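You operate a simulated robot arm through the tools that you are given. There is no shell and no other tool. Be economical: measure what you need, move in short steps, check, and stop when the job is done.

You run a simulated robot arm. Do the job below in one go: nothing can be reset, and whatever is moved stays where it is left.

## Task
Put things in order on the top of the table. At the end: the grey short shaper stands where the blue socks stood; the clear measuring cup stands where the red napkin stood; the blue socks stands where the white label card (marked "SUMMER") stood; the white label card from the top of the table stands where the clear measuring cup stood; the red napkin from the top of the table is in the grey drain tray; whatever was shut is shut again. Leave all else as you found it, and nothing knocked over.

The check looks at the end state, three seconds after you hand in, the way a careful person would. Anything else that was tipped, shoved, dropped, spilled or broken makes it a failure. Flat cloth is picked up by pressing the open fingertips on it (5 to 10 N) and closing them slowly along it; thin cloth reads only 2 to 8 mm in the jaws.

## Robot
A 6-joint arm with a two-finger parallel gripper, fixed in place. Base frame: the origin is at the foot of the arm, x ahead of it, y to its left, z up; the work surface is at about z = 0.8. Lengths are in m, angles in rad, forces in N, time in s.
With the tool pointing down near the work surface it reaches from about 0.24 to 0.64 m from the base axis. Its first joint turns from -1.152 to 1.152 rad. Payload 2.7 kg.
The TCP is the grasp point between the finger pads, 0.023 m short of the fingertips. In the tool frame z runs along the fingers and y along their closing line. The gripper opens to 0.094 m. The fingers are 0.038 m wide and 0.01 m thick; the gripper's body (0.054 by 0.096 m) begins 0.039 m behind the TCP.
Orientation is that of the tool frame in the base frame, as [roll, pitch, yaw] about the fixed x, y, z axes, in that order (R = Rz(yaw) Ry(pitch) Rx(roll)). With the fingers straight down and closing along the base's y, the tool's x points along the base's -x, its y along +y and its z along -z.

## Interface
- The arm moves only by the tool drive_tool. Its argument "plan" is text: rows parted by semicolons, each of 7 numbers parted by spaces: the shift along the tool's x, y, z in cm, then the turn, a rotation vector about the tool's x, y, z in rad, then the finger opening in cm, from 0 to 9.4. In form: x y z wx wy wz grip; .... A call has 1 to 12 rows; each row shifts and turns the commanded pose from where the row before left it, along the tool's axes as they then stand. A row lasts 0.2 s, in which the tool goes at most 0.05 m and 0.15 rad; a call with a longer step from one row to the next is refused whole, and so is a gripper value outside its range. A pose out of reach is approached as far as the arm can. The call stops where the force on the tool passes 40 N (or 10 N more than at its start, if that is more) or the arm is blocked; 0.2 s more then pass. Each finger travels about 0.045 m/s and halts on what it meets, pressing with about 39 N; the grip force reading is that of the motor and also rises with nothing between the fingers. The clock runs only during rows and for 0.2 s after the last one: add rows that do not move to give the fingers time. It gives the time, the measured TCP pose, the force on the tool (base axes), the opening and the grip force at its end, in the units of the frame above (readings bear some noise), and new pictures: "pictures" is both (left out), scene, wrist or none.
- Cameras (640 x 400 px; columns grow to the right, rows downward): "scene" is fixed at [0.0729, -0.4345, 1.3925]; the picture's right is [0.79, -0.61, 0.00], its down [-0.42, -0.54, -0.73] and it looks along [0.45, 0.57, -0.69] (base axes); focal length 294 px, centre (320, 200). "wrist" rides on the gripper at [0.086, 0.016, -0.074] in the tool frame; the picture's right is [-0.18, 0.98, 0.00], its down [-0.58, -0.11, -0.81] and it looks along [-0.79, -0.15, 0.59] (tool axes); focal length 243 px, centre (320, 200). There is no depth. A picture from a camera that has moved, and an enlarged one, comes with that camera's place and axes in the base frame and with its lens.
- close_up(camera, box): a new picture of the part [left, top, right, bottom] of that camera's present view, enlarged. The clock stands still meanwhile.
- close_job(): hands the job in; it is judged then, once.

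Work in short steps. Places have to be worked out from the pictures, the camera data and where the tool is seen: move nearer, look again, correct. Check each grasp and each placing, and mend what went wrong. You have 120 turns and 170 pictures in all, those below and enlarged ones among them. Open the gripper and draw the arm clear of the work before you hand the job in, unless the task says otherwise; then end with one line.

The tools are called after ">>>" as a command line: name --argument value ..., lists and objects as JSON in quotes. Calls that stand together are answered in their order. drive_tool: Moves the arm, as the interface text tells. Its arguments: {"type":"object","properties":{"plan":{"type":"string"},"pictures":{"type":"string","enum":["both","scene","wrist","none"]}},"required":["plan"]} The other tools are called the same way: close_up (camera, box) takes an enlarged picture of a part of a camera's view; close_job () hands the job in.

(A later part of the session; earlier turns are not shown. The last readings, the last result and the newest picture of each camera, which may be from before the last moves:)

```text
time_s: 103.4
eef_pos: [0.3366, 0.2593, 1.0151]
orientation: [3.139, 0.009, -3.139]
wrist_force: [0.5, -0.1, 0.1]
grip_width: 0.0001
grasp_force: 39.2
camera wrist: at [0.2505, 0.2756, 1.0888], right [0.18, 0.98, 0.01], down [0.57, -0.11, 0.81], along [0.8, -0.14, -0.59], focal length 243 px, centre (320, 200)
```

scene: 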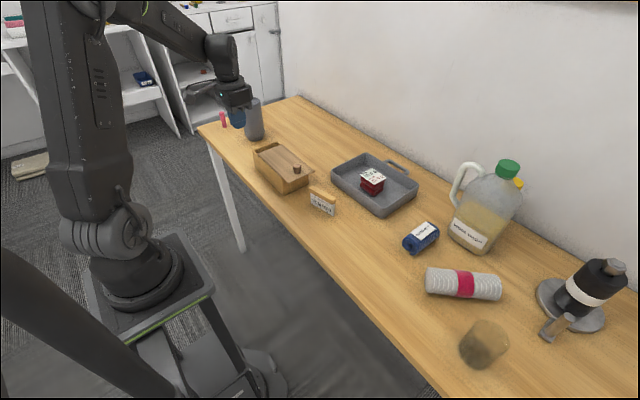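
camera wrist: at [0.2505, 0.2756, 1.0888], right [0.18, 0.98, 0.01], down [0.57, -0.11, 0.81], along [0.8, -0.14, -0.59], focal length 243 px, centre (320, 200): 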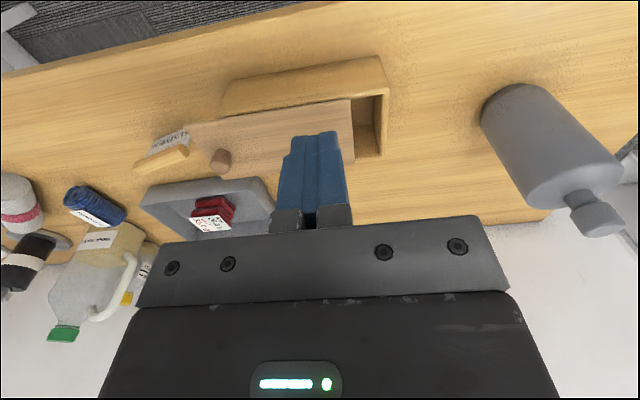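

>>> close_up --camera "scene" --box '[235, 125, 335, 205]'

>>> close_up --camera "wrist" --box '[200, 40, 420, 180]'

```text
5.00 times, centred on (285, 165) of scene
camera zoom: at [0.0729, -0.4345, 1.3925], right [0.79, -0.61, 0.0], down [-0.42, -0.54, -0.73], along [0.45, 0.57, -0.69], focal length 1471 px, centre (495, 375)
```

zoom: 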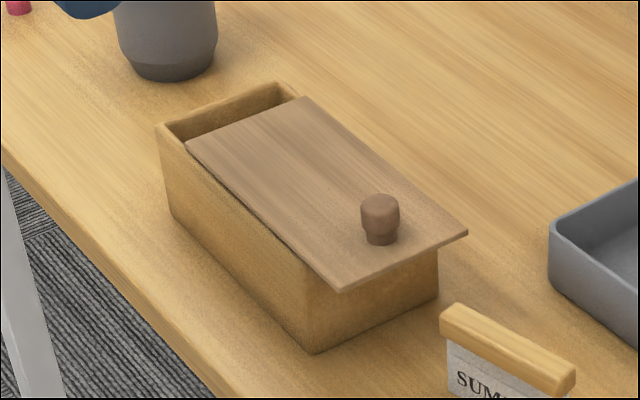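

```text
2.86 times, centred on (310, 110) of wrist
camera zoom: at [0.2505, 0.2756, 1.0888], right [0.18, 0.98, 0.01], down [0.57, -0.11, 0.81], along [0.8, -0.14, -0.59], focal length 693 px, centre (349, 457)
```

zoom: 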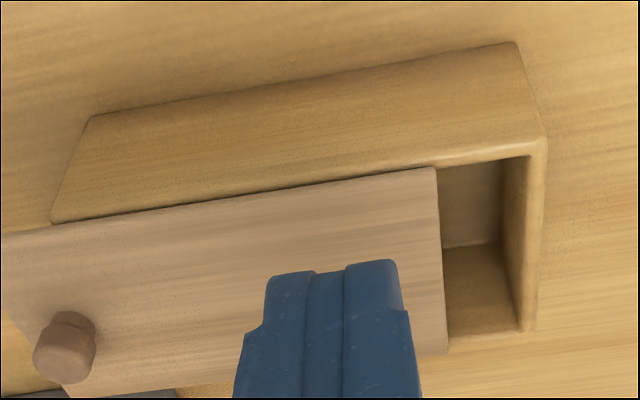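

Gap is y≈0.281–0.313. Insert closed fingers at (0.43, 0.297); first go just above the lid.

>>> drive_tool --plan "-3.2 1.3 0 0 0 0 0;-3.1 1.3 0 0 0 0 0;-3 1.2 0 0 0 0 0;0 0 4 0 0 0 0;0 0 4 0 0 0 0;0 0 2 0 0 0 0;0 0 0 0 0 0 0" --pictures "both"

>>> close_up --camera "scene" --box '[235, 115, 335, 195]'

```text
time_s: 105.0
eef_pos: [0.4282, 0.297, 0.9148]
orientation: [3.138, 0.009, -3.14]
wrist_force: [-0.1, 0.7, 0.1]
grip_width: 0.0
grasp_force: 39.4
camera wrist: at [0.3426, 0.3133, 0.9887], right [0.18, 0.98, 0.0], down [0.58, -0.11, 0.81], along [0.8, -0.14, -0.59], focal length 243 px, centre (320, 200)
```

scene: 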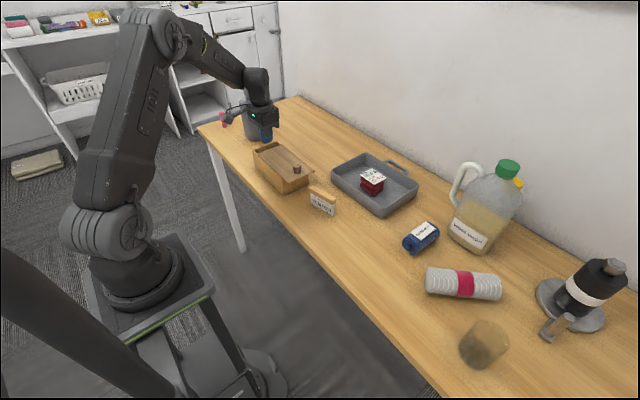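
wrist: 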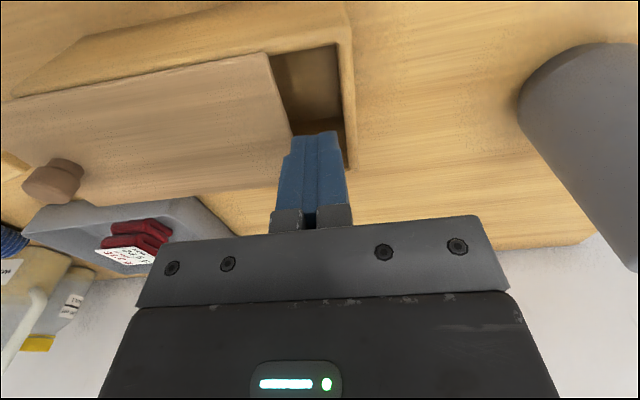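

```text
5.00 times, centred on (285, 155) of scene
camera zoom: at [0.0729, -0.4345, 1.3925], right [0.79, -0.61, 0.0], down [-0.42, -0.54, -0.73], along [0.45, 0.57, -0.69], focal length 1471 px, centre (495, 425)
```

zoom: 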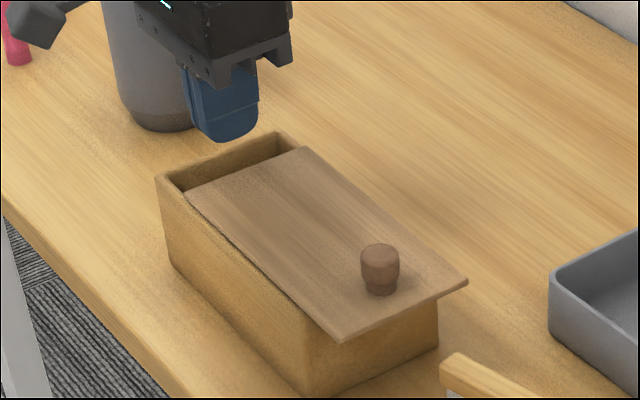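

Aligned within the gap (0.282–0.315). Descend so tips go ~1.7 cm below the lid top.

>>> drive_tool --plan "0 0.15 1 0 0 0 0;0 0 1 0 0 0 0;0 0 0.8 0 0 0 0;0 0 0.7 0 0 0 0;0 0 0 0 0 0 0" --pictures "wrist"

```text
time_s: 106.2
eef_pos: [0.4305, 0.2989, 0.8802]
orientation: [3.137, 0.009, -3.14]
wrist_force: [-0.2, -0.3, 0.9]
grip_width: 0.0002
grasp_force: 38.8
camera wrist: at [0.3449, 0.3149, 0.9538], right [0.18, 0.98, 0.01], down [0.57, -0.11, 0.81], along [0.8, -0.14, -0.59], focal length 243 px, centre (320, 200)
```

wrist: 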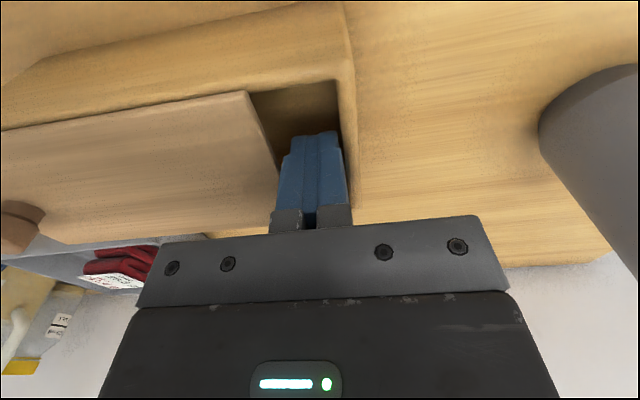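

Spread the fingers: one bears on the far wall, the other pushes the lid −y, while the tool follows by half.

>>> drive_tool --plan "0 0 0 0 0 0 0.8;0 -0.4 0 0 0 0 1.6;0 -0.5 0 0 0 0 2.6;0 -0.5 0 0 0 0 3.6;0 -0.5 0 0 0 0 4.6;0 -0.5 0 0 0 0 5.6;0 0 0 0 0 0 5.6" --pictures "wrist"

>>> close_up --camera "scene" --box '[235, 125, 335, 205]'

```text
time_s: 107.8
eef_pos: [0.4318, 0.2753, 0.8796]
orientation: [3.139, 0.008, -3.138]
wrist_force: [0.1, 0.0, -0.4]
grip_width: 0.0559
grasp_force: 0.1
camera wrist: at [0.3447, 0.2902, 0.9535], right [0.18, 0.98, 0.0], down [0.57, -0.11, 0.81], along [0.8, -0.14, -0.59], focal length 243 px, centre (320, 200)
```

wrist: 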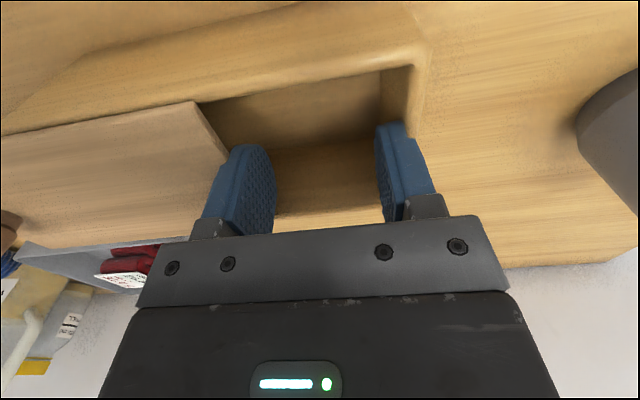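

```text
5.00 times, centred on (285, 165) of scene
camera zoom: at [0.0729, -0.4345, 1.3925], right [0.79, -0.61, 0.0], down [-0.42, -0.54, -0.73], along [0.45, 0.57, -0.69], focal length 1471 px, centre (495, 375)
```

zoom: 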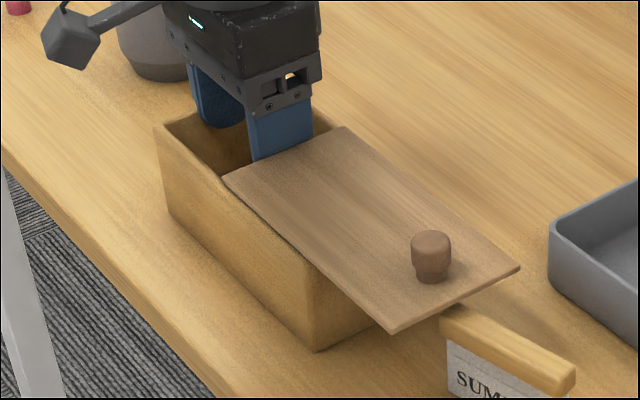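

>>> close_up --camera "wrist" --box '[180, 50, 440, 230]'

>>> close_up --camera "scene" --box '[295, 160, 355, 220]'

```text
2.22 times, centred on (310, 140) of wrist
camera zoom: at [0.3447, 0.2902, 0.9535], right [0.18, 0.98, 0.0], down [0.57, -0.11, 0.81], along [0.8, -0.14, -0.59], focal length 539 px, centre (342, 333)
```

zoom: 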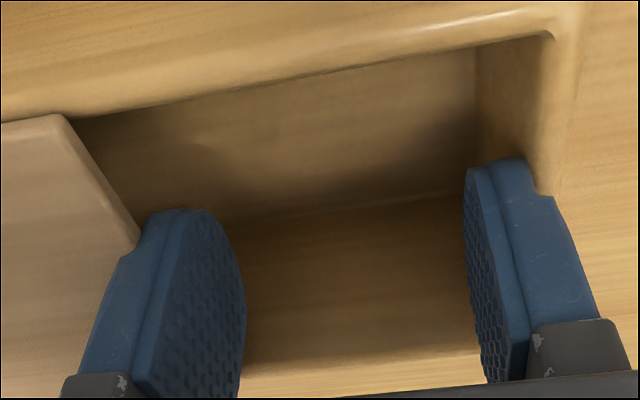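

```text
6.67 times, centred on (325, 190) of scene
camera zoom: at [0.0729, -0.4345, 1.3925], right [0.79, -0.61, 0.0], down [-0.42, -0.54, -0.73], along [0.45, 0.57, -0.69], focal length 1961 px, centre (287, 267)
```

zoom: 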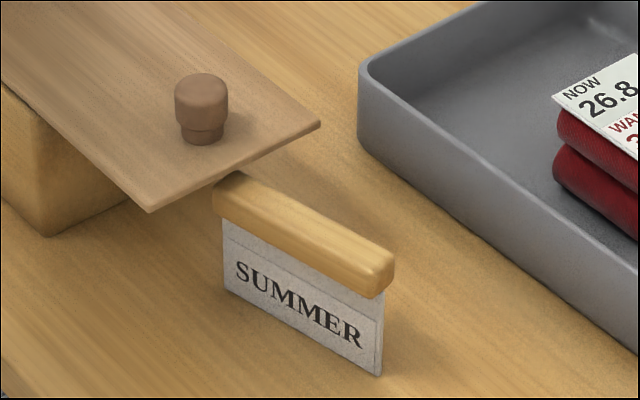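

The lid edge is just at the card, with doubtful height clearance. So now spread further by holding the lid finger fixed and shifting the box +y temporarily (it can be slid back later by the knob).

>>> drive_tool --plan "0 0.4 0 0 0 0 6.4;0 0.4 0 0 0 0 7.2;0 0.4 0 0 0 0 8.0;0 0.4 0 0 0 0 8.8;0 0.3 0 0 0 0 9.4;0 0 0 0 0 0 9.4" --pictures "wrist"

>>> close_up --camera "scene" --box '[235, 125, 335, 205]'

```text
time_s: 109.2
eef_pos: [0.4316, 0.2939, 0.881]
orientation: [3.138, 0.008, -3.141]
wrist_force: [-0.2, -1.7, -0.6]
grip_width: 0.0929
grasp_force: 0.1
camera wrist: at [0.3449, 0.3097, 0.9536], right [0.18, 0.98, 0.0], down [0.57, -0.11, 0.81], along [0.8, -0.14, -0.59], focal length 243 px, centre (320, 200)
```

wrist: 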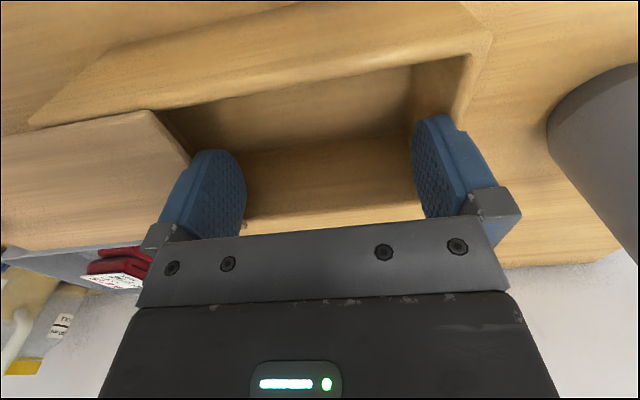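

```text
5.00 times, centred on (285, 165) of scene
camera zoom: at [0.0729, -0.4345, 1.3924], right [0.79, -0.61, 0.0], down [-0.42, -0.54, -0.73], along [0.45, 0.57, -0.69], focal length 1471 px, centre (495, 375)
```

zoom: 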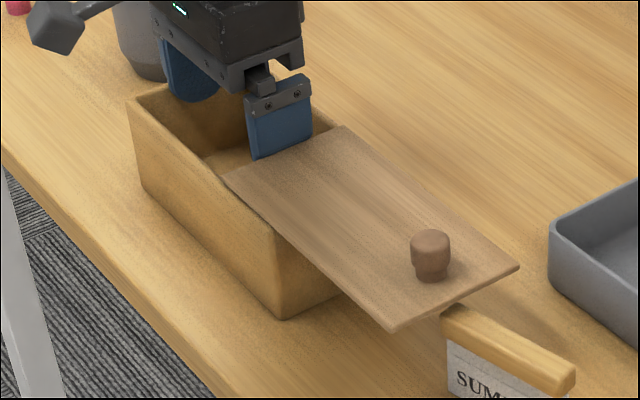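

Works. Rise (closing fingers slightly first to release contact) and look inside.

>>> drive_tool --plan "0 0 0 0 0 0 8.6;0 0 0 0 0 0 8.2;0 0 -2 0 0 0 8.2;0 0 -3 0 0 0 8.2;0 0 -4 0 0 0 8.2;3 0 -2 0 0 0 8.2;4 0 0 0 0 0 8.2;0 0 0 0 0 0 8.2" --pictures "wrist"

>>> close_up --camera "wrist" --box '[150, 20, 450, 200]'

>>> close_up --camera "scene" --box '[235, 125, 335, 205]'

```text
time_s: 111.0
eef_pos: [0.3599, 0.2932, 0.9902]
orientation: [3.138, 0.01, -3.139]
wrist_force: [0.1, 0.0, 0.5]
grip_width: 0.0821
grasp_force: 0.1
camera wrist: at [0.2732, 0.3094, 1.0634], right [0.18, 0.98, 0.0], down [0.57, -0.11, 0.81], along [0.8, -0.14, -0.59], focal length 243 px, centre (320, 200)
```

wrist: 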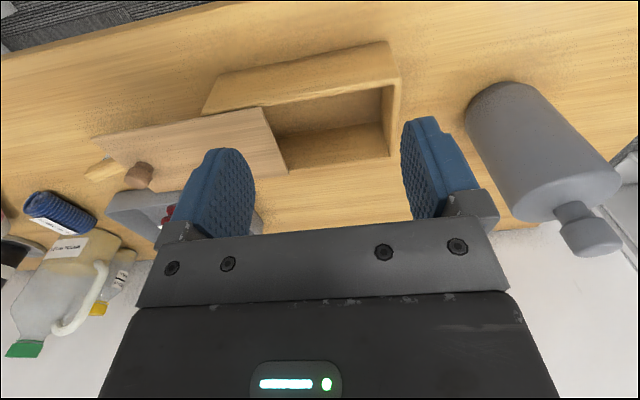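

```text
2.13 times, centred on (300, 110) of wrist
camera zoom: at [0.2732, 0.3094, 1.0634], right [0.18, 0.98, 0.0], down [0.57, -0.11, 0.81], along [0.8, -0.14, -0.59], focal length 518 px, centre (363, 392)
```

zoom: 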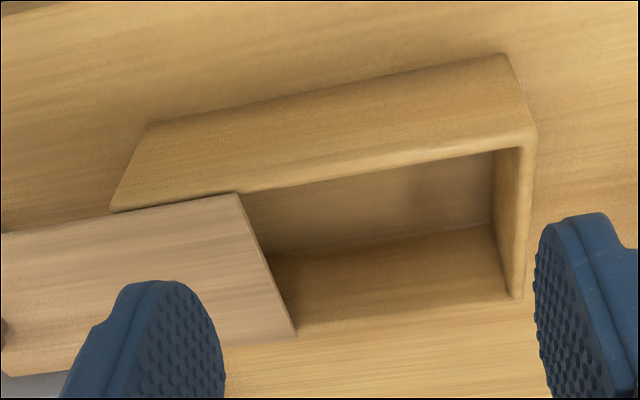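

```text
5.00 times, centred on (285, 165) of scene
camera zoom: at [0.0729, -0.4345, 1.3925], right [0.79, -0.61, 0.0], down [-0.42, -0.54, -0.73], along [0.45, 0.57, -0.69], focal length 1471 px, centre (495, 375)
```

zoom: 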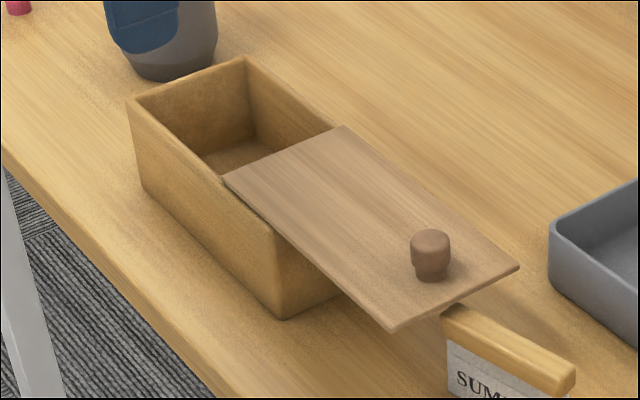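

Nothing visible yet; look from more directly above to see the near side of the interior.

>>> drive_tool --plan "-4 0 -2 0 0 0 8.2;-4 0 -2 0 0 0 8.2;-3 0 -2 0 0 0 8.2;0 0 0 0 0 0 8.2" --pictures "wrist"

>>> close_up --camera "wrist" --box '[150, 0, 450, 180]'

```text
time_s: 112.0
eef_pos: [0.4706, 0.2951, 1.0508]
orientation: [3.137, 0.009, -3.139]
wrist_force: [0.1, -0.2, -0.1]
grip_width: 0.0818
grasp_force: 0.0
camera wrist: at [0.3835, 0.3104, 1.1245], right [0.18, 0.98, 0.0], down [0.58, -0.11, 0.81], along [0.8, -0.14, -0.59], focal length 243 px, centre (320, 200)
```

wrist: 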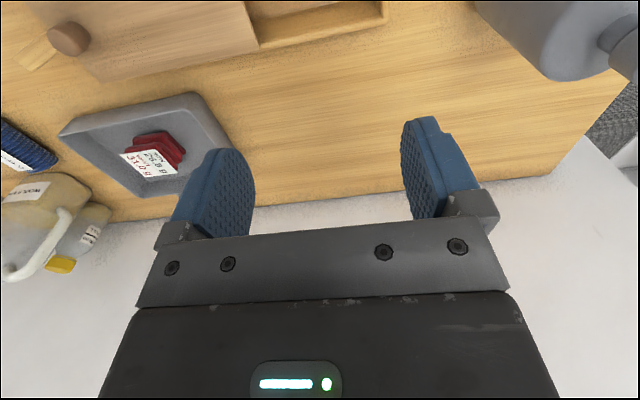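

```text
2.13 times, centred on (300, 90) of wrist
camera zoom: at [0.3835, 0.3104, 1.1245], right [0.18, 0.98, 0.0], down [0.58, -0.11, 0.81], along [0.8, -0.14, -0.59], focal length 518 px, centre (363, 435)
```

zoom: 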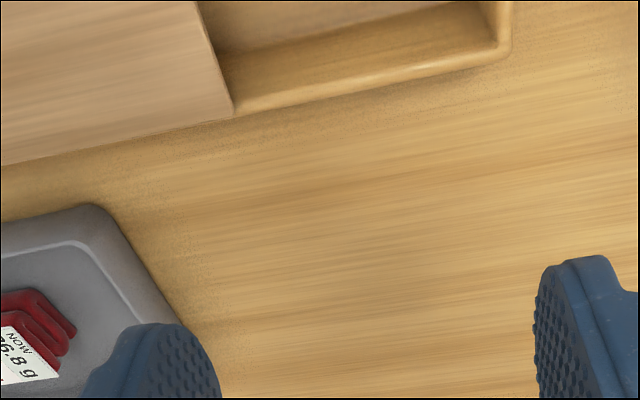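

>>> drive_tool --plan "4 0 -2 0 0 0 8.2;1 0 -2 0 0 0 8.2;0 0 0 0 0 0 8.2" --pictures "wrist"

>>> close_up --camera "wrist" --box '[200, 0, 400, 120]'

```text
time_s: 112.8
eef_pos: [0.4195, 0.2932, 1.0913]
orientation: [3.138, 0.009, -3.138]
wrist_force: [0.1, 0.4, 0.0]
grip_width: 0.0821
grasp_force: 0.1
camera wrist: at [0.3329, 0.3086, 1.1641], right [0.18, 0.98, 0.0], down [0.58, -0.11, 0.81], along [0.8, -0.14, -0.59], focal length 243 px, centre (320, 200)
```

wrist: 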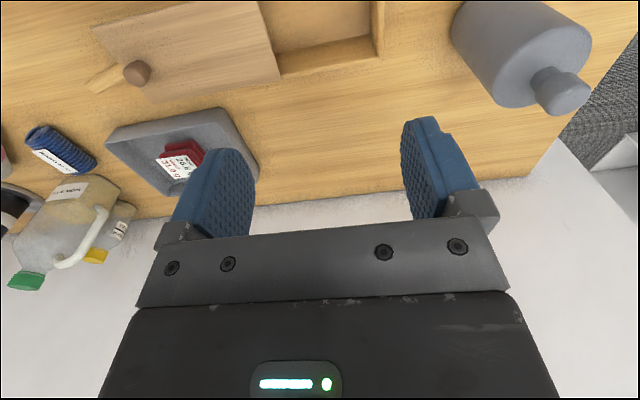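

```text
3.20 times, centred on (300, 60) of wrist
camera zoom: at [0.3329, 0.3086, 1.1641], right [0.18, 0.98, 0.0], down [0.58, -0.11, 0.81], along [0.8, -0.14, -0.59], focal length 776 px, centre (384, 648)
```

zoom: 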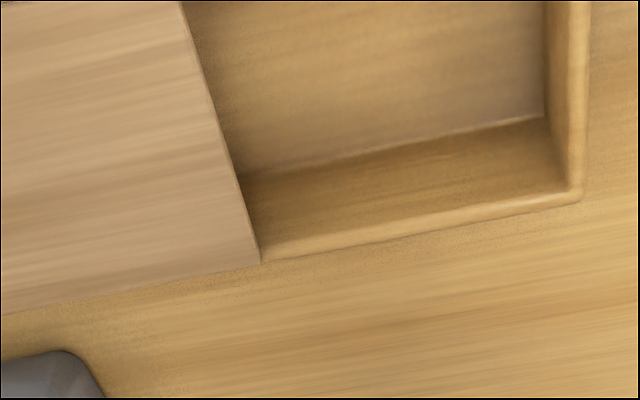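

The visible part of the box is empty. Let me look at the grey bottle-like object and the pink item too.

>>> close_up --camera "wrist" --box '[420, 0, 640, 130]'

>>> close_up --camera "scene" --box '[200, 75, 290, 145]'

```text
2.91 times, centred on (530, 65) of wrist
camera zoom: at [0.3329, 0.3086, 1.1641], right [0.18, 0.98, 0.0], down [0.58, -0.11, 0.81], along [0.8, -0.14, -0.59], focal length 706 px, centre (-291, 593)
```

zoom: 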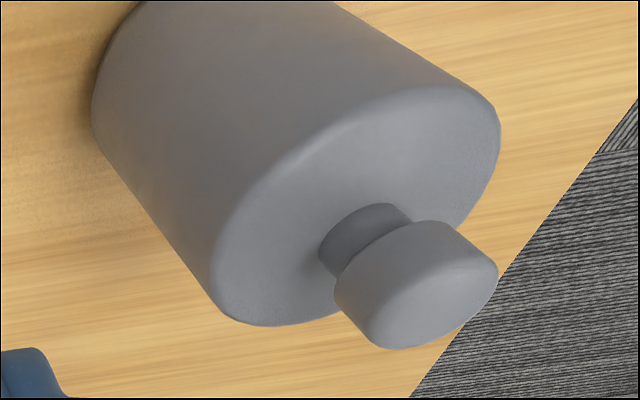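

```text
5.71 times, centred on (245, 110) of scene
camera zoom: at [0.0729, -0.4345, 1.3925], right [0.79, -0.61, 0.0], down [-0.42, -0.54, -0.73], along [0.45, 0.57, -0.69], focal length 1681 px, centre (749, 714)
```

zoom: 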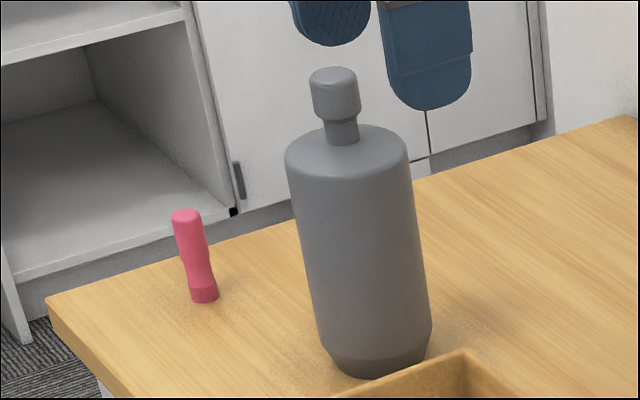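

The name "short" suggests a smaller one hidden under the lid. Look under the lid diagonally from the +y side.

>>> drive_tool --plan "0 0 0 0 0 0.131 8.2;0 0 0 0 0 0.131 8.2;0 0 0 0 0 0.131 8.2;0 0 0 0 0 0.131 8.2;0 0 0 0 0 0.131 8.2;0 0 0 0 0 0.131 8.2;2.6 2.6 3 0 0 0 8.2;0 0 4 0 0 0 8.2;0 0 4 0 0 0 8.2;0 0 4 0 0 0 8.2;0 0 3 0 0 0 8.2;0 0 0 0 0 0 8.2" --pictures "wrist"

>>> close_up --camera "wrist" --box '[200, 0, 440, 190]'

```text
time_s: 115.4
eef_pos: [0.4201, 0.3295, 0.9116]
orientation: [3.132, 0.001, 2.356]
wrist_force: [0.3, -0.1, 0.1]
grip_width: 0.082
grasp_force: 0.0
camera wrist: at [0.3708, 0.402, 0.9859], right [0.82, 0.57, 0.01], down [0.33, -0.49, 0.81], along [0.46, -0.66, -0.59], focal length 243 px, centre (320, 200)
```

wrist: 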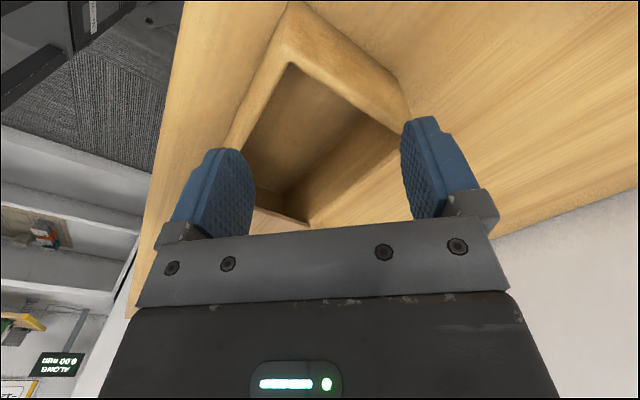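

```text
2.11 times, centred on (320, 95) of wrist
camera zoom: at [0.3708, 0.402, 0.9859], right [0.82, 0.57, 0.01], down [0.33, -0.49, 0.81], along [0.46, -0.66, -0.59], focal length 511 px, centre (320, 421)
```

zoom: 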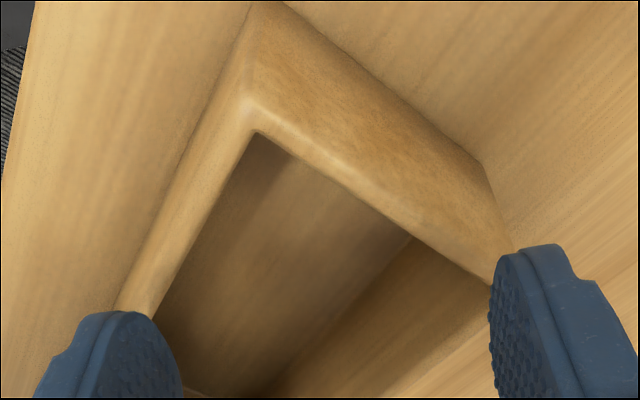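

>>> close_up --camera "wrist" --box '[235, 130, 355, 240]'

```text
3.64 times, centred on (295, 185) of wrist
camera zoom: at [0.3708, 0.402, 0.9859], right [0.82, 0.57, 0.01], down [0.33, -0.49, 0.81], along [0.46, -0.66, -0.59], focal length 882 px, centre (411, 254)
```

zoom: 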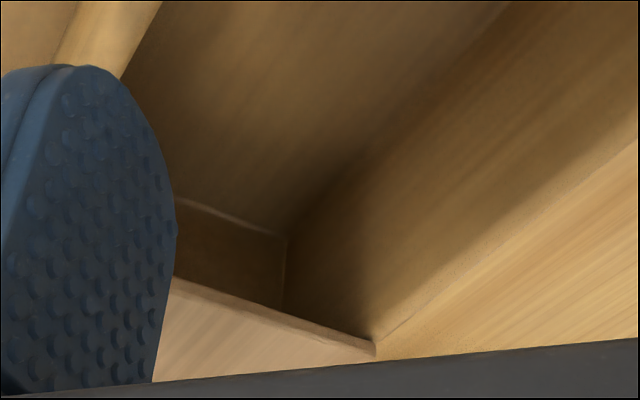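

The box is empty (its inner end corner is visible), so the grey knobbed form at the far end (~(0.487, 0.495)) must be the shaper. First close the box: rise, turn, and go to view the knob.

>>> drive_tool --plan "0 0 -4 0 0 0 8.2;0 0 -4 0 0 0 7;0 0 0 0 0 0.131 6;0 0 0 0 0 0.131 5;0 0 0 0 0 0.131 5;0 0 0 0 0 0.131 5;0 0 0 0 0 0.131 5;0 0 0 0 0 0.131 5;-4 0 0 0 0 0 5;-4 0 0 0 0 0 5;-4 0 0 0 0 0 5;-3 0 0 0 0 0 5" --pictures "wrist"

>>> close_up --camera "scene" --box '[245, 130, 345, 210]'

```text
time_s: 118.0
eef_pos: [0.4208, 0.1792, 0.99]
orientation: [3.132, -0.004, 1.57]
wrist_force: [-0.7, 0.5, -0.3]
grip_width: 0.0501
grasp_force: 0.0
camera wrist: at [0.4377, 0.2655, 1.0643], right [0.98, -0.18, 0.01], down [-0.12, -0.58, 0.8], along [-0.14, -0.79, -0.6], focal length 243 px, centre (320, 200)
```

wrist: 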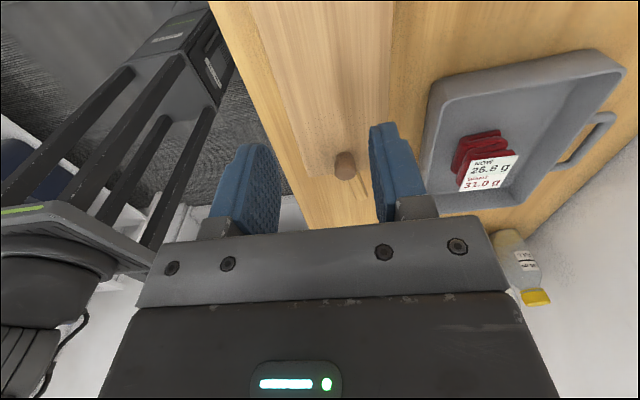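

```text
5.00 times, centred on (295, 170) of scene
camera zoom: at [0.0729, -0.4345, 1.3925], right [0.79, -0.61, 0.0], down [-0.42, -0.54, -0.73], along [0.45, 0.57, -0.69], focal length 1471 px, centre (445, 350)
```

zoom: 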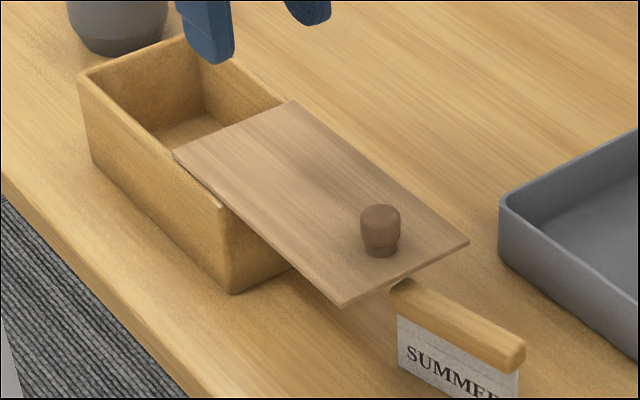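

Knob ≈ (0.431, 0.092). Move over it, lower and grip.

>>> drive_tool --plan "-3 0.4 0 0 0 0 5;-3 0.4 0 0 0 0 5;-2.7 0.2 0 0 0 0 5;0 0 3 0 0 0 5;0 0 3 0 0 0 5;0 0 2.4 0 0 0 5;0 0 0 0 0 0 4.2;0 0 0 0 0 0 3.4;0 0 0 0 0 0 2.6;0 0 0 0 0 0 2;0 0 0 0 0 0 1.4;0 0 0 0 0 0 1.2" --pictures "wrist"

```text
time_s: 120.6
eef_pos: [0.4301, 0.0932, 0.9064]
orientation: [3.133, -0.002, 1.573]
wrist_force: [-0.8, -0.3, 2.1]
grip_width: 0.0205
grasp_force: 39.6
camera wrist: at [0.446, 0.18, 0.9806], right [0.98, -0.18, 0.01], down [-0.11, -0.58, 0.8], along [-0.14, -0.79, -0.6], focal length 243 px, centre (320, 200)
```

wrist: 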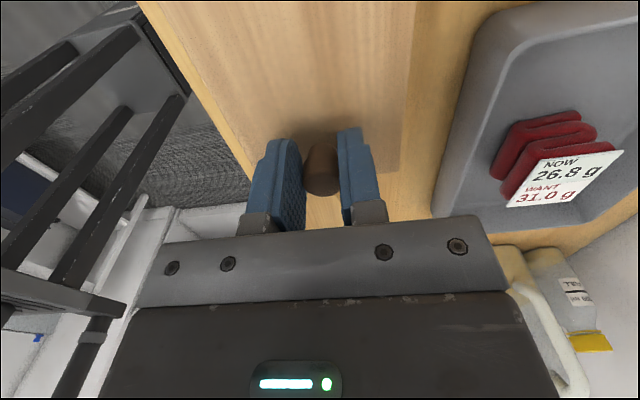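

Gripped. Push the lid +y by 7 cm and look.

>>> drive_tool --plan "0.7 0 0 0 0 0 1.2;0.7 0 0 0 0 0 1.2;0.7 0 0 0 0 0 1.2;0.7 0 0 0 0 0 1.2;0.7 0 0 0 0 0 1.2;0.7 0 0 0 0 0 1.2;0.7 0 0 0 0 0 1.2;0.7 0 0 0 0 0 1.2;0.7 0 0 0 0 0 1.2;0.7 0 0 0 0 0 1.2;0 0 0 0 0 0 1.2" --pictures "none"

>>> close_up --camera "scene" --box '[240, 125, 340, 205]'

```text
time_s: 123.0
eef_pos: [0.4314, 0.1643, 0.9053]
orientation: [3.131, -0.004, 1.569]
wrist_force: [0.7, -0.9, 9.9]
grip_width: 0.0206
grasp_force: 38.5
```

```text
5.00 times, centred on (290, 165) of scene
camera zoom: at [0.0728, -0.4345, 1.3924], right [0.79, -0.61, 0.0], down [-0.42, -0.54, -0.73], along [0.45, 0.57, -0.69], focal length 1471 px, centre (470, 375)
```

zoom: 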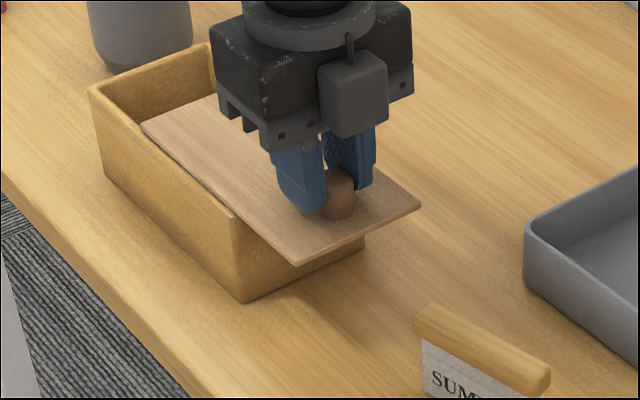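

Lid mostly slides in with the box creeping slightly. Continue until closed.

>>> drive_tool --plan "0.5 0 -0.03 0 0 0 1.2;0.5 0 0 0 0 0 1.2;0.5 0 0 0 0 0 1.2;0.5 0 0 0 0 0 1.2;0.5 0 0 0 0 0 1.2;0.5 0 0 0 0 0 1.2;0.5 0 0 0 0 0 1.2;0.5 0 0 0 0 0 1.2;0.5 0 0 0 0 0 1.2;0 0 0 0 0 0 1.2" --pictures "none"

>>> close_up --camera "scene" --box '[230, 115, 330, 195]'

```text
time_s: 125.2
eef_pos: [0.4297, 0.2102, 0.9059]
orientation: [3.135, -0.003, 1.572]
wrist_force: [-1.2, 0.1, 3.6]
grip_width: 0.0202
grasp_force: 39.2
```

```text
5.00 times, centred on (280, 155) of scene
camera zoom: at [0.0729, -0.4345, 1.3925], right [0.79, -0.61, 0.0], down [-0.42, -0.54, -0.73], along [0.45, 0.57, -0.69], focal length 1471 px, centre (520, 425)
```

zoom: 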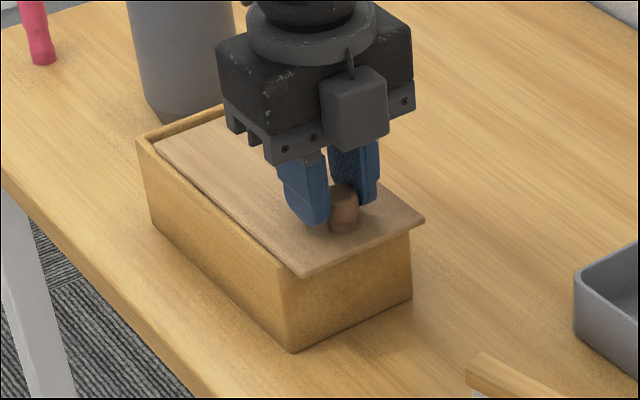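

Box stayed; ~1.5–2 cm to go.

>>> drive_tool --plan "0.5 0 0 0 0 0 1.2;0.5 0 0 0 0 0 1.2;0.5 0 0 0 0 0 1.2;0.5 0 0 0 0 0 1.2;0.3 0 0 0 0 0 1.2;0 0 0 0 0 0 1.2" --pictures "none"

>>> close_up --camera "scene" --box '[230, 115, 330, 195]'

```text
time_s: 126.6
eef_pos: [0.4311, 0.2324, 0.9069]
orientation: [3.133, -0.004, 1.57]
wrist_force: [0.6, 0.0, -0.7]
grip_width: 0.0207
grasp_force: 38.8
```

```text
5.00 times, centred on (280, 155) of scene
camera zoom: at [0.073, -0.4345, 1.3925], right [0.79, -0.61, 0.0], down [-0.42, -0.54, -0.73], along [0.45, 0.57, -0.69], focal length 1471 px, centre (520, 425)
```

zoom: 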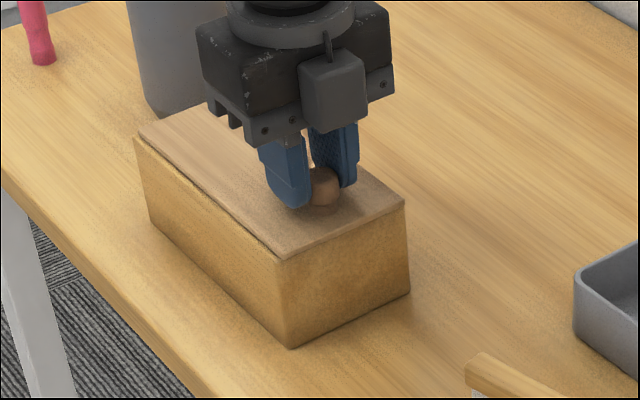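

Shut. The box is ~7 cm too far +y; lift it slightly by the knob (as happened before) and carry it back to knob y≈0.161.

>>> drive_tool --plan "0 0 -0.5 0 0 0 1.2;0 0 -0.4 0 0 0 1.2;-0.6 0 0 0 0 0 1.2;-1 0 0 0 0 0 1.2;-1 -0.1 0 0 0 0 1.2;-1 -0.1 0 0 0 0 1.2;-1 0 0 0 0 0 1.2;-1 0 0 0 0 0 1.2;-1 0 0 0 0 0 1.2;-0.5 0 0 0 0 0 1.2;0 0 0 0 0 0 1.2" --pictures "none"

>>> close_up --camera "scene" --box '[240, 130, 330, 200]'

```text
time_s: 129.0
eef_pos: [0.4298, 0.161, 0.9137]
orientation: [3.134, -0.003, 1.57]
wrist_force: [-0.1, 0.0, -1.8]
grip_width: 0.0206
grasp_force: 39.3
```

```text
5.71 times, centred on (285, 165) of scene
camera zoom: at [0.073, -0.4345, 1.3925], right [0.79, -0.61, 0.0], down [-0.42, -0.54, -0.73], along [0.45, 0.57, -0.69], focal length 1681 px, centre (520, 400)
```

zoom: 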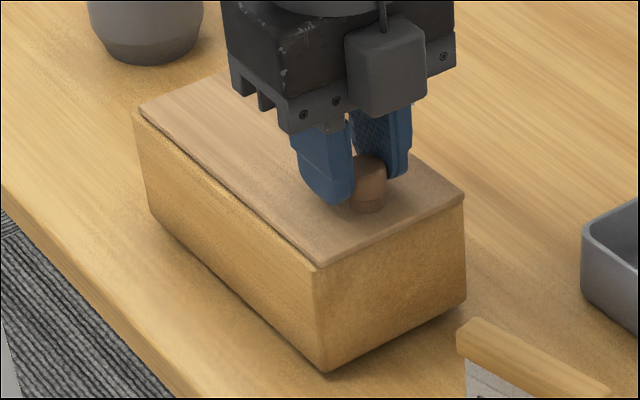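

Compared with the original corner position the box is ~9 mm too far −y and ~2 mm +x; correct and set it down.

>>> drive_tool --plan "0.45 -0.12 0 0 0 0 1.2;0.42 -0.12 0 0 0 0 1.2;0 0 0.4 0 0 0 1.2;0 0 0.3 0 0 0 1.2;0 0 0.1 0 0 0 1.2;0 0 0 0 0 0 1.2" --pictures "none"

>>> close_up --camera "scene" --box '[265, 140, 325, 200]'

```text
time_s: 130.4
eef_pos: [0.4264, 0.1699, 0.906]
orientation: [3.133, -0.003, 1.57]
wrist_force: [-0.2, -0.3, 1.4]
grip_width: 0.0208
grasp_force: 38.9
```

```text
6.67 times, centred on (295, 170) of scene
camera zoom: at [0.0729, -0.4345, 1.3925], right [0.79, -0.61, 0.0], down [-0.42, -0.54, -0.73], along [0.45, 0.57, -0.69], focal length 1961 px, centre (487, 400)
```

zoom: 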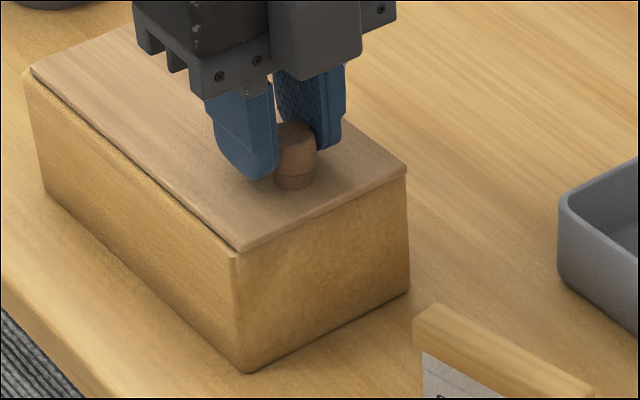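

Matches the original position within a couple of mm. Release, rise, and verify.

>>> drive_tool --plan "0 0 0 0 0 0 2.4;0 0 0 0 0 0 3.2;0 0 0 0 0 0 4.4;0 0 0 0 0 0 5;0 0 -2 0 0 0 5;0 0 -3 0 0 0 5;0 0 -4 0 0 0 5;0 0 -3 0 0 0 5;0 0 0 0 0 0 5" --pictures "wrist"

>>> close_up --camera "scene" --box '[265, 140, 325, 200]'

>>> close_up --camera "scene" --box '[190, 80, 350, 220]'

```text
time_s: 132.4
eef_pos: [0.4247, 0.1687, 1.0288]
orientation: [3.132, -0.003, 1.571]
wrist_force: [-0.3, -0.8, -0.8]
grip_width: 0.0502
grasp_force: 0.1
camera wrist: at [0.4417, 0.2544, 1.103], right [0.98, -0.18, 0.01], down [-0.12, -0.58, 0.8], along [-0.14, -0.79, -0.6], focal length 243 px, centre (320, 200)
```

wrist: 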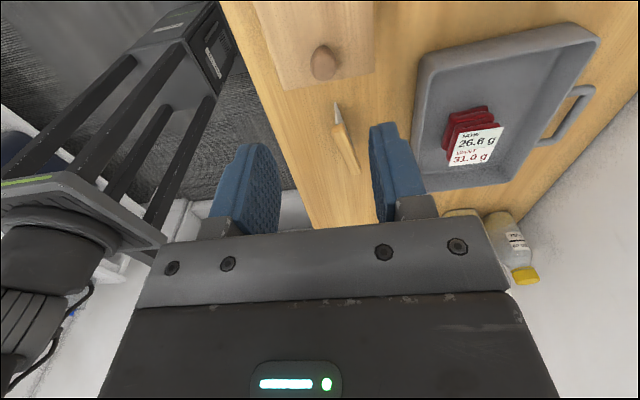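

```text
6.67 times, centred on (295, 170) of scene
camera zoom: at [0.0729, -0.4345, 1.3925], right [0.79, -0.61, 0.0], down [-0.42, -0.54, -0.73], along [0.45, 0.57, -0.69], focal length 1961 px, centre (487, 400)
```

zoom: 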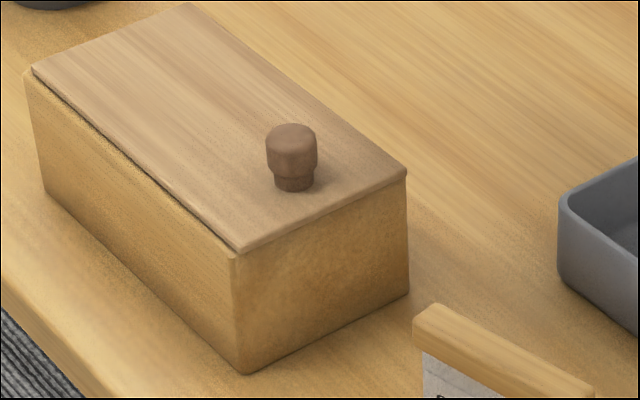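

```text
2.86 times, centred on (270, 150) of scene
camera zoom: at [0.0729, -0.4345, 1.3925], right [0.79, -0.61, 0.0], down [-0.42, -0.54, -0.73], along [0.45, 0.57, -0.69], focal length 840 px, centre (463, 343)
```

zoom: 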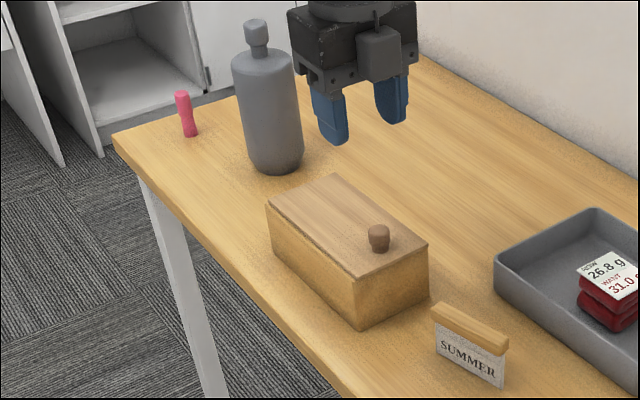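

Box is closed and in place. Now the shaper: knob at ≈(0.49, 0.50, 0.963), r≈0.70, needs a tilted tool. Rotate to face radially outward first.

>>> drive_tool --plan "0 0 0 0 0 -0.148 5;0 0 0 0 0 -0.148 6;0 0 0 0 0 -0.148 7;0 0 0 0 0 -0.148 7;0 0 0 0 0 -0.148 7;0 0 0 0 0 -0.148 7;0 0 0 0 0 -0.148 7;0 0 0 0 0 -0.148 7;0 0 0 0 0 -0.148 7;0 0 0 0 0 -0.148 7;0 0 0 0 0 -0.148 7;0 0 0 0 0 -0.148 7" --pictures "none"

>>> drive_tool --plan "0 0 0 0 0 -0.148 7;0 0 0 0 0 -0.148 7;0 0 0 0 0 -0.148 7;0 0 0 0 0 -0.145 7;0 0 0 0 -0.15 0 7;0 0 0 0 -0.15 0 7;0 0 0 0 -0.15 0 7;0 0 0 0 -0.15 0 7;0 0 0 0 0 0 7" --pictures "both"

```text
time_s: 135.0
eef_pos: [0.4261, 0.1694, 1.0268]
orientation: [3.139, 0.01, -2.931]
wrist_force: [0.8, 0.7, 0.0]
grip_width: 0.07
grasp_force: 0.1
```

```text
time_s: 137.0
eef_pos: [0.4266, 0.1692, 1.0277]
orientation: [-3.136, 0.609, -2.344]
wrist_force: [0.2, -0.4, 0.0]
grip_width: 0.0702
grasp_force: 0.0
camera wrist: at [0.3358, 0.0995, 1.0388], right [-0.6, 0.8, 0.1], down [0.09, -0.06, 0.99], along [0.8, 0.6, -0.03], focal length 243 px, centre (320, 200)
```

scene: 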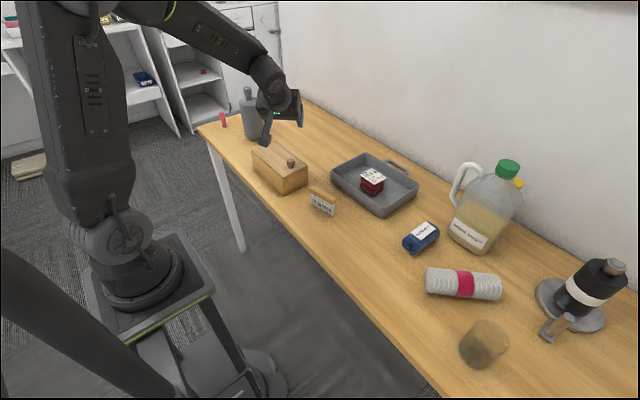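
wrist: 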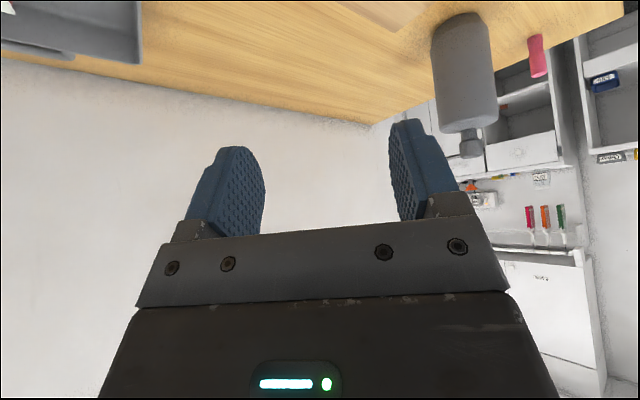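

Tilted outward 0.6 rad. Move to a pre-grasp point behind and above the knob.

>>> drive_tool --plan "0 3.1 0 0 0 0 7;0 3.1 0 0 0 0 7;0 3.1 0 0 0 0 7;0 3.1 0 0 0 0 7;0 3.1 0 0 0 0 7;0 3.1 0 0 0 0 7;-3.3 0 2.26 0 0 0 7;-3.3 0 2.26 0 0 0 7;-3.3 0 2.26 0 0 0 7;-3.3 0 2.26 0 0 0 7;-3.3 0 2.26 0 0 0 7;0 0 0 0 0 0 7" --pictures "both"

```text
time_s: 139.6
eef_pos: [0.433, 0.4434, 1.0254]
orientation: [-3.137, 0.606, -2.344]
wrist_force: [0.0, 1.2, -0.5]
grip_width: 0.0698
grasp_force: 0.1
camera wrist: at [0.3433, 0.3739, 1.0379], right [-0.6, 0.8, 0.1], down [0.09, -0.06, 0.99], along [0.8, 0.6, -0.03], focal length 243 px, centre (320, 200)
```

scene: 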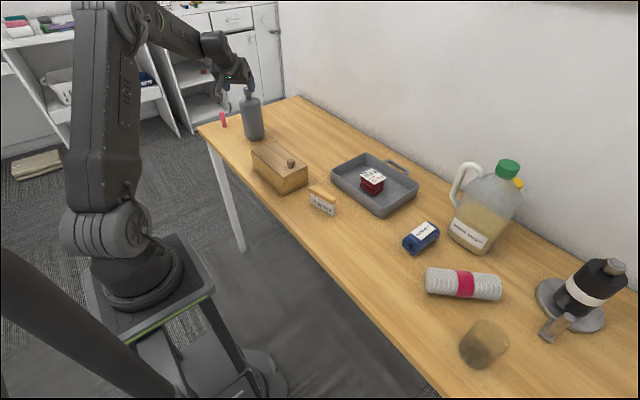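
wrist: 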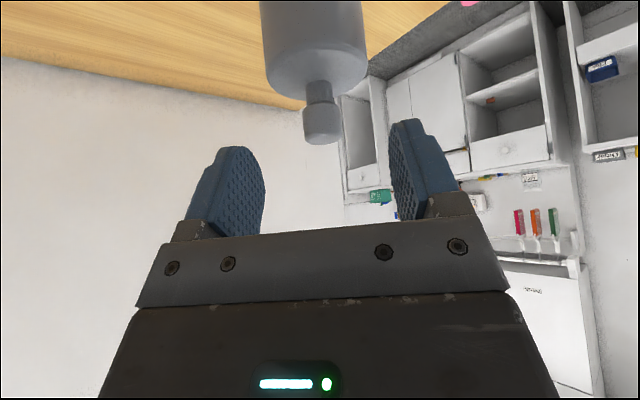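

Knob ≈ (0.494, 0.497, 0.967). Align, then advance along the tool axis part way.

>>> drive_tool --plan "-1.7 -0.3 0 0 0 0 7;-1.7 -0.3 0 0 0 0 7;0 0 2 0 0 0 7;0 0 2 0 0 0 7;0 0 1.5 0 0 0 7;0 0 0 0 0 0 7" --pictures "wrist"

>>> close_up --camera "scene" --box '[210, 60, 290, 130]'

```text
time_s: 141.0
eef_pos: [0.4805, 0.4813, 1.0025]
orientation: [-3.136, 0.608, -2.343]
wrist_force: [-0.2, 0.2, 0.0]
grip_width: 0.0699
grasp_force: 0.0
camera wrist: at [0.3898, 0.4113, 1.0136], right [-0.6, 0.8, 0.1], down [0.09, -0.06, 0.99], along [0.8, 0.6, -0.03], focal length 243 px, centre (320, 200)
```

wrist: 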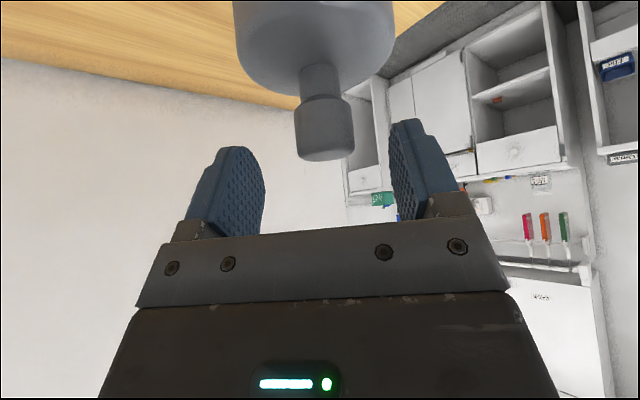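

```text
5.71 times, centred on (250, 95) of scene
camera zoom: at [0.0729, -0.4345, 1.3925], right [0.79, -0.61, 0.0], down [-0.42, -0.54, -0.73], along [0.45, 0.57, -0.69], focal length 1681 px, centre (720, 800)
```

zoom: 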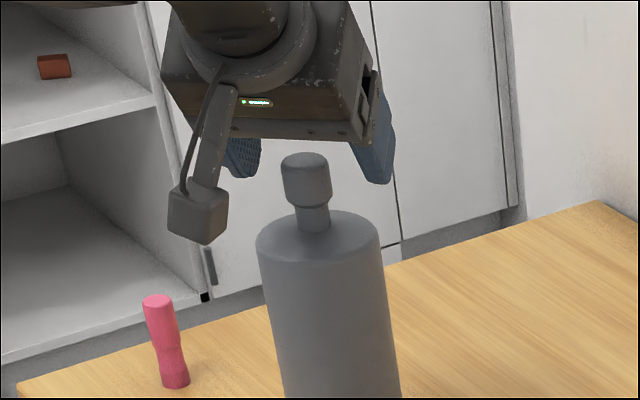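

Refined: knob is about +0.8 cm in tool x, +0.3 cm in y, +2.9 cm in z of the TCP. Advance most of that and look.

>>> drive_tool --plan "0.5 0.3 0.8 0 0 0 7;0.3 0 1 0 0 0 7;0 0 0 0 0 0 7" --pictures "wrist"

>>> close_up --camera "scene" --box '[210, 60, 290, 130]'

```text
time_s: 141.8
eef_pos: [0.4804, 0.4849, 0.9812]
orientation: [-3.137, 0.608, -2.344]
wrist_force: [-0.4, -0.2, 0.2]
grip_width: 0.0701
grasp_force: 0.1
camera wrist: at [0.3897, 0.4151, 0.9943], right [-0.6, 0.8, 0.1], down [0.09, -0.06, 0.99], along [0.8, 0.6, -0.03], focal length 243 px, centre (320, 200)
```

wrist: 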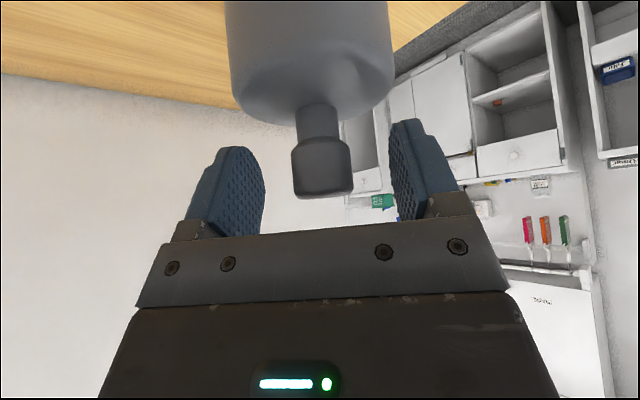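

```text
5.71 times, centred on (250, 95) of scene
camera zoom: at [0.0729, -0.4345, 1.3925], right [0.79, -0.61, 0.0], down [-0.42, -0.54, -0.73], along [0.45, 0.57, -0.69], focal length 1681 px, centre (720, 800)
```

zoom: 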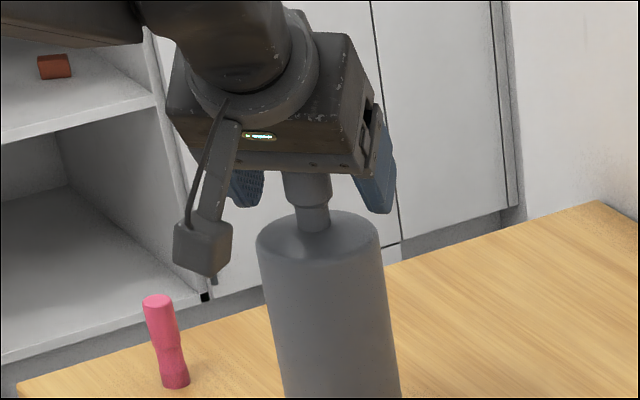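

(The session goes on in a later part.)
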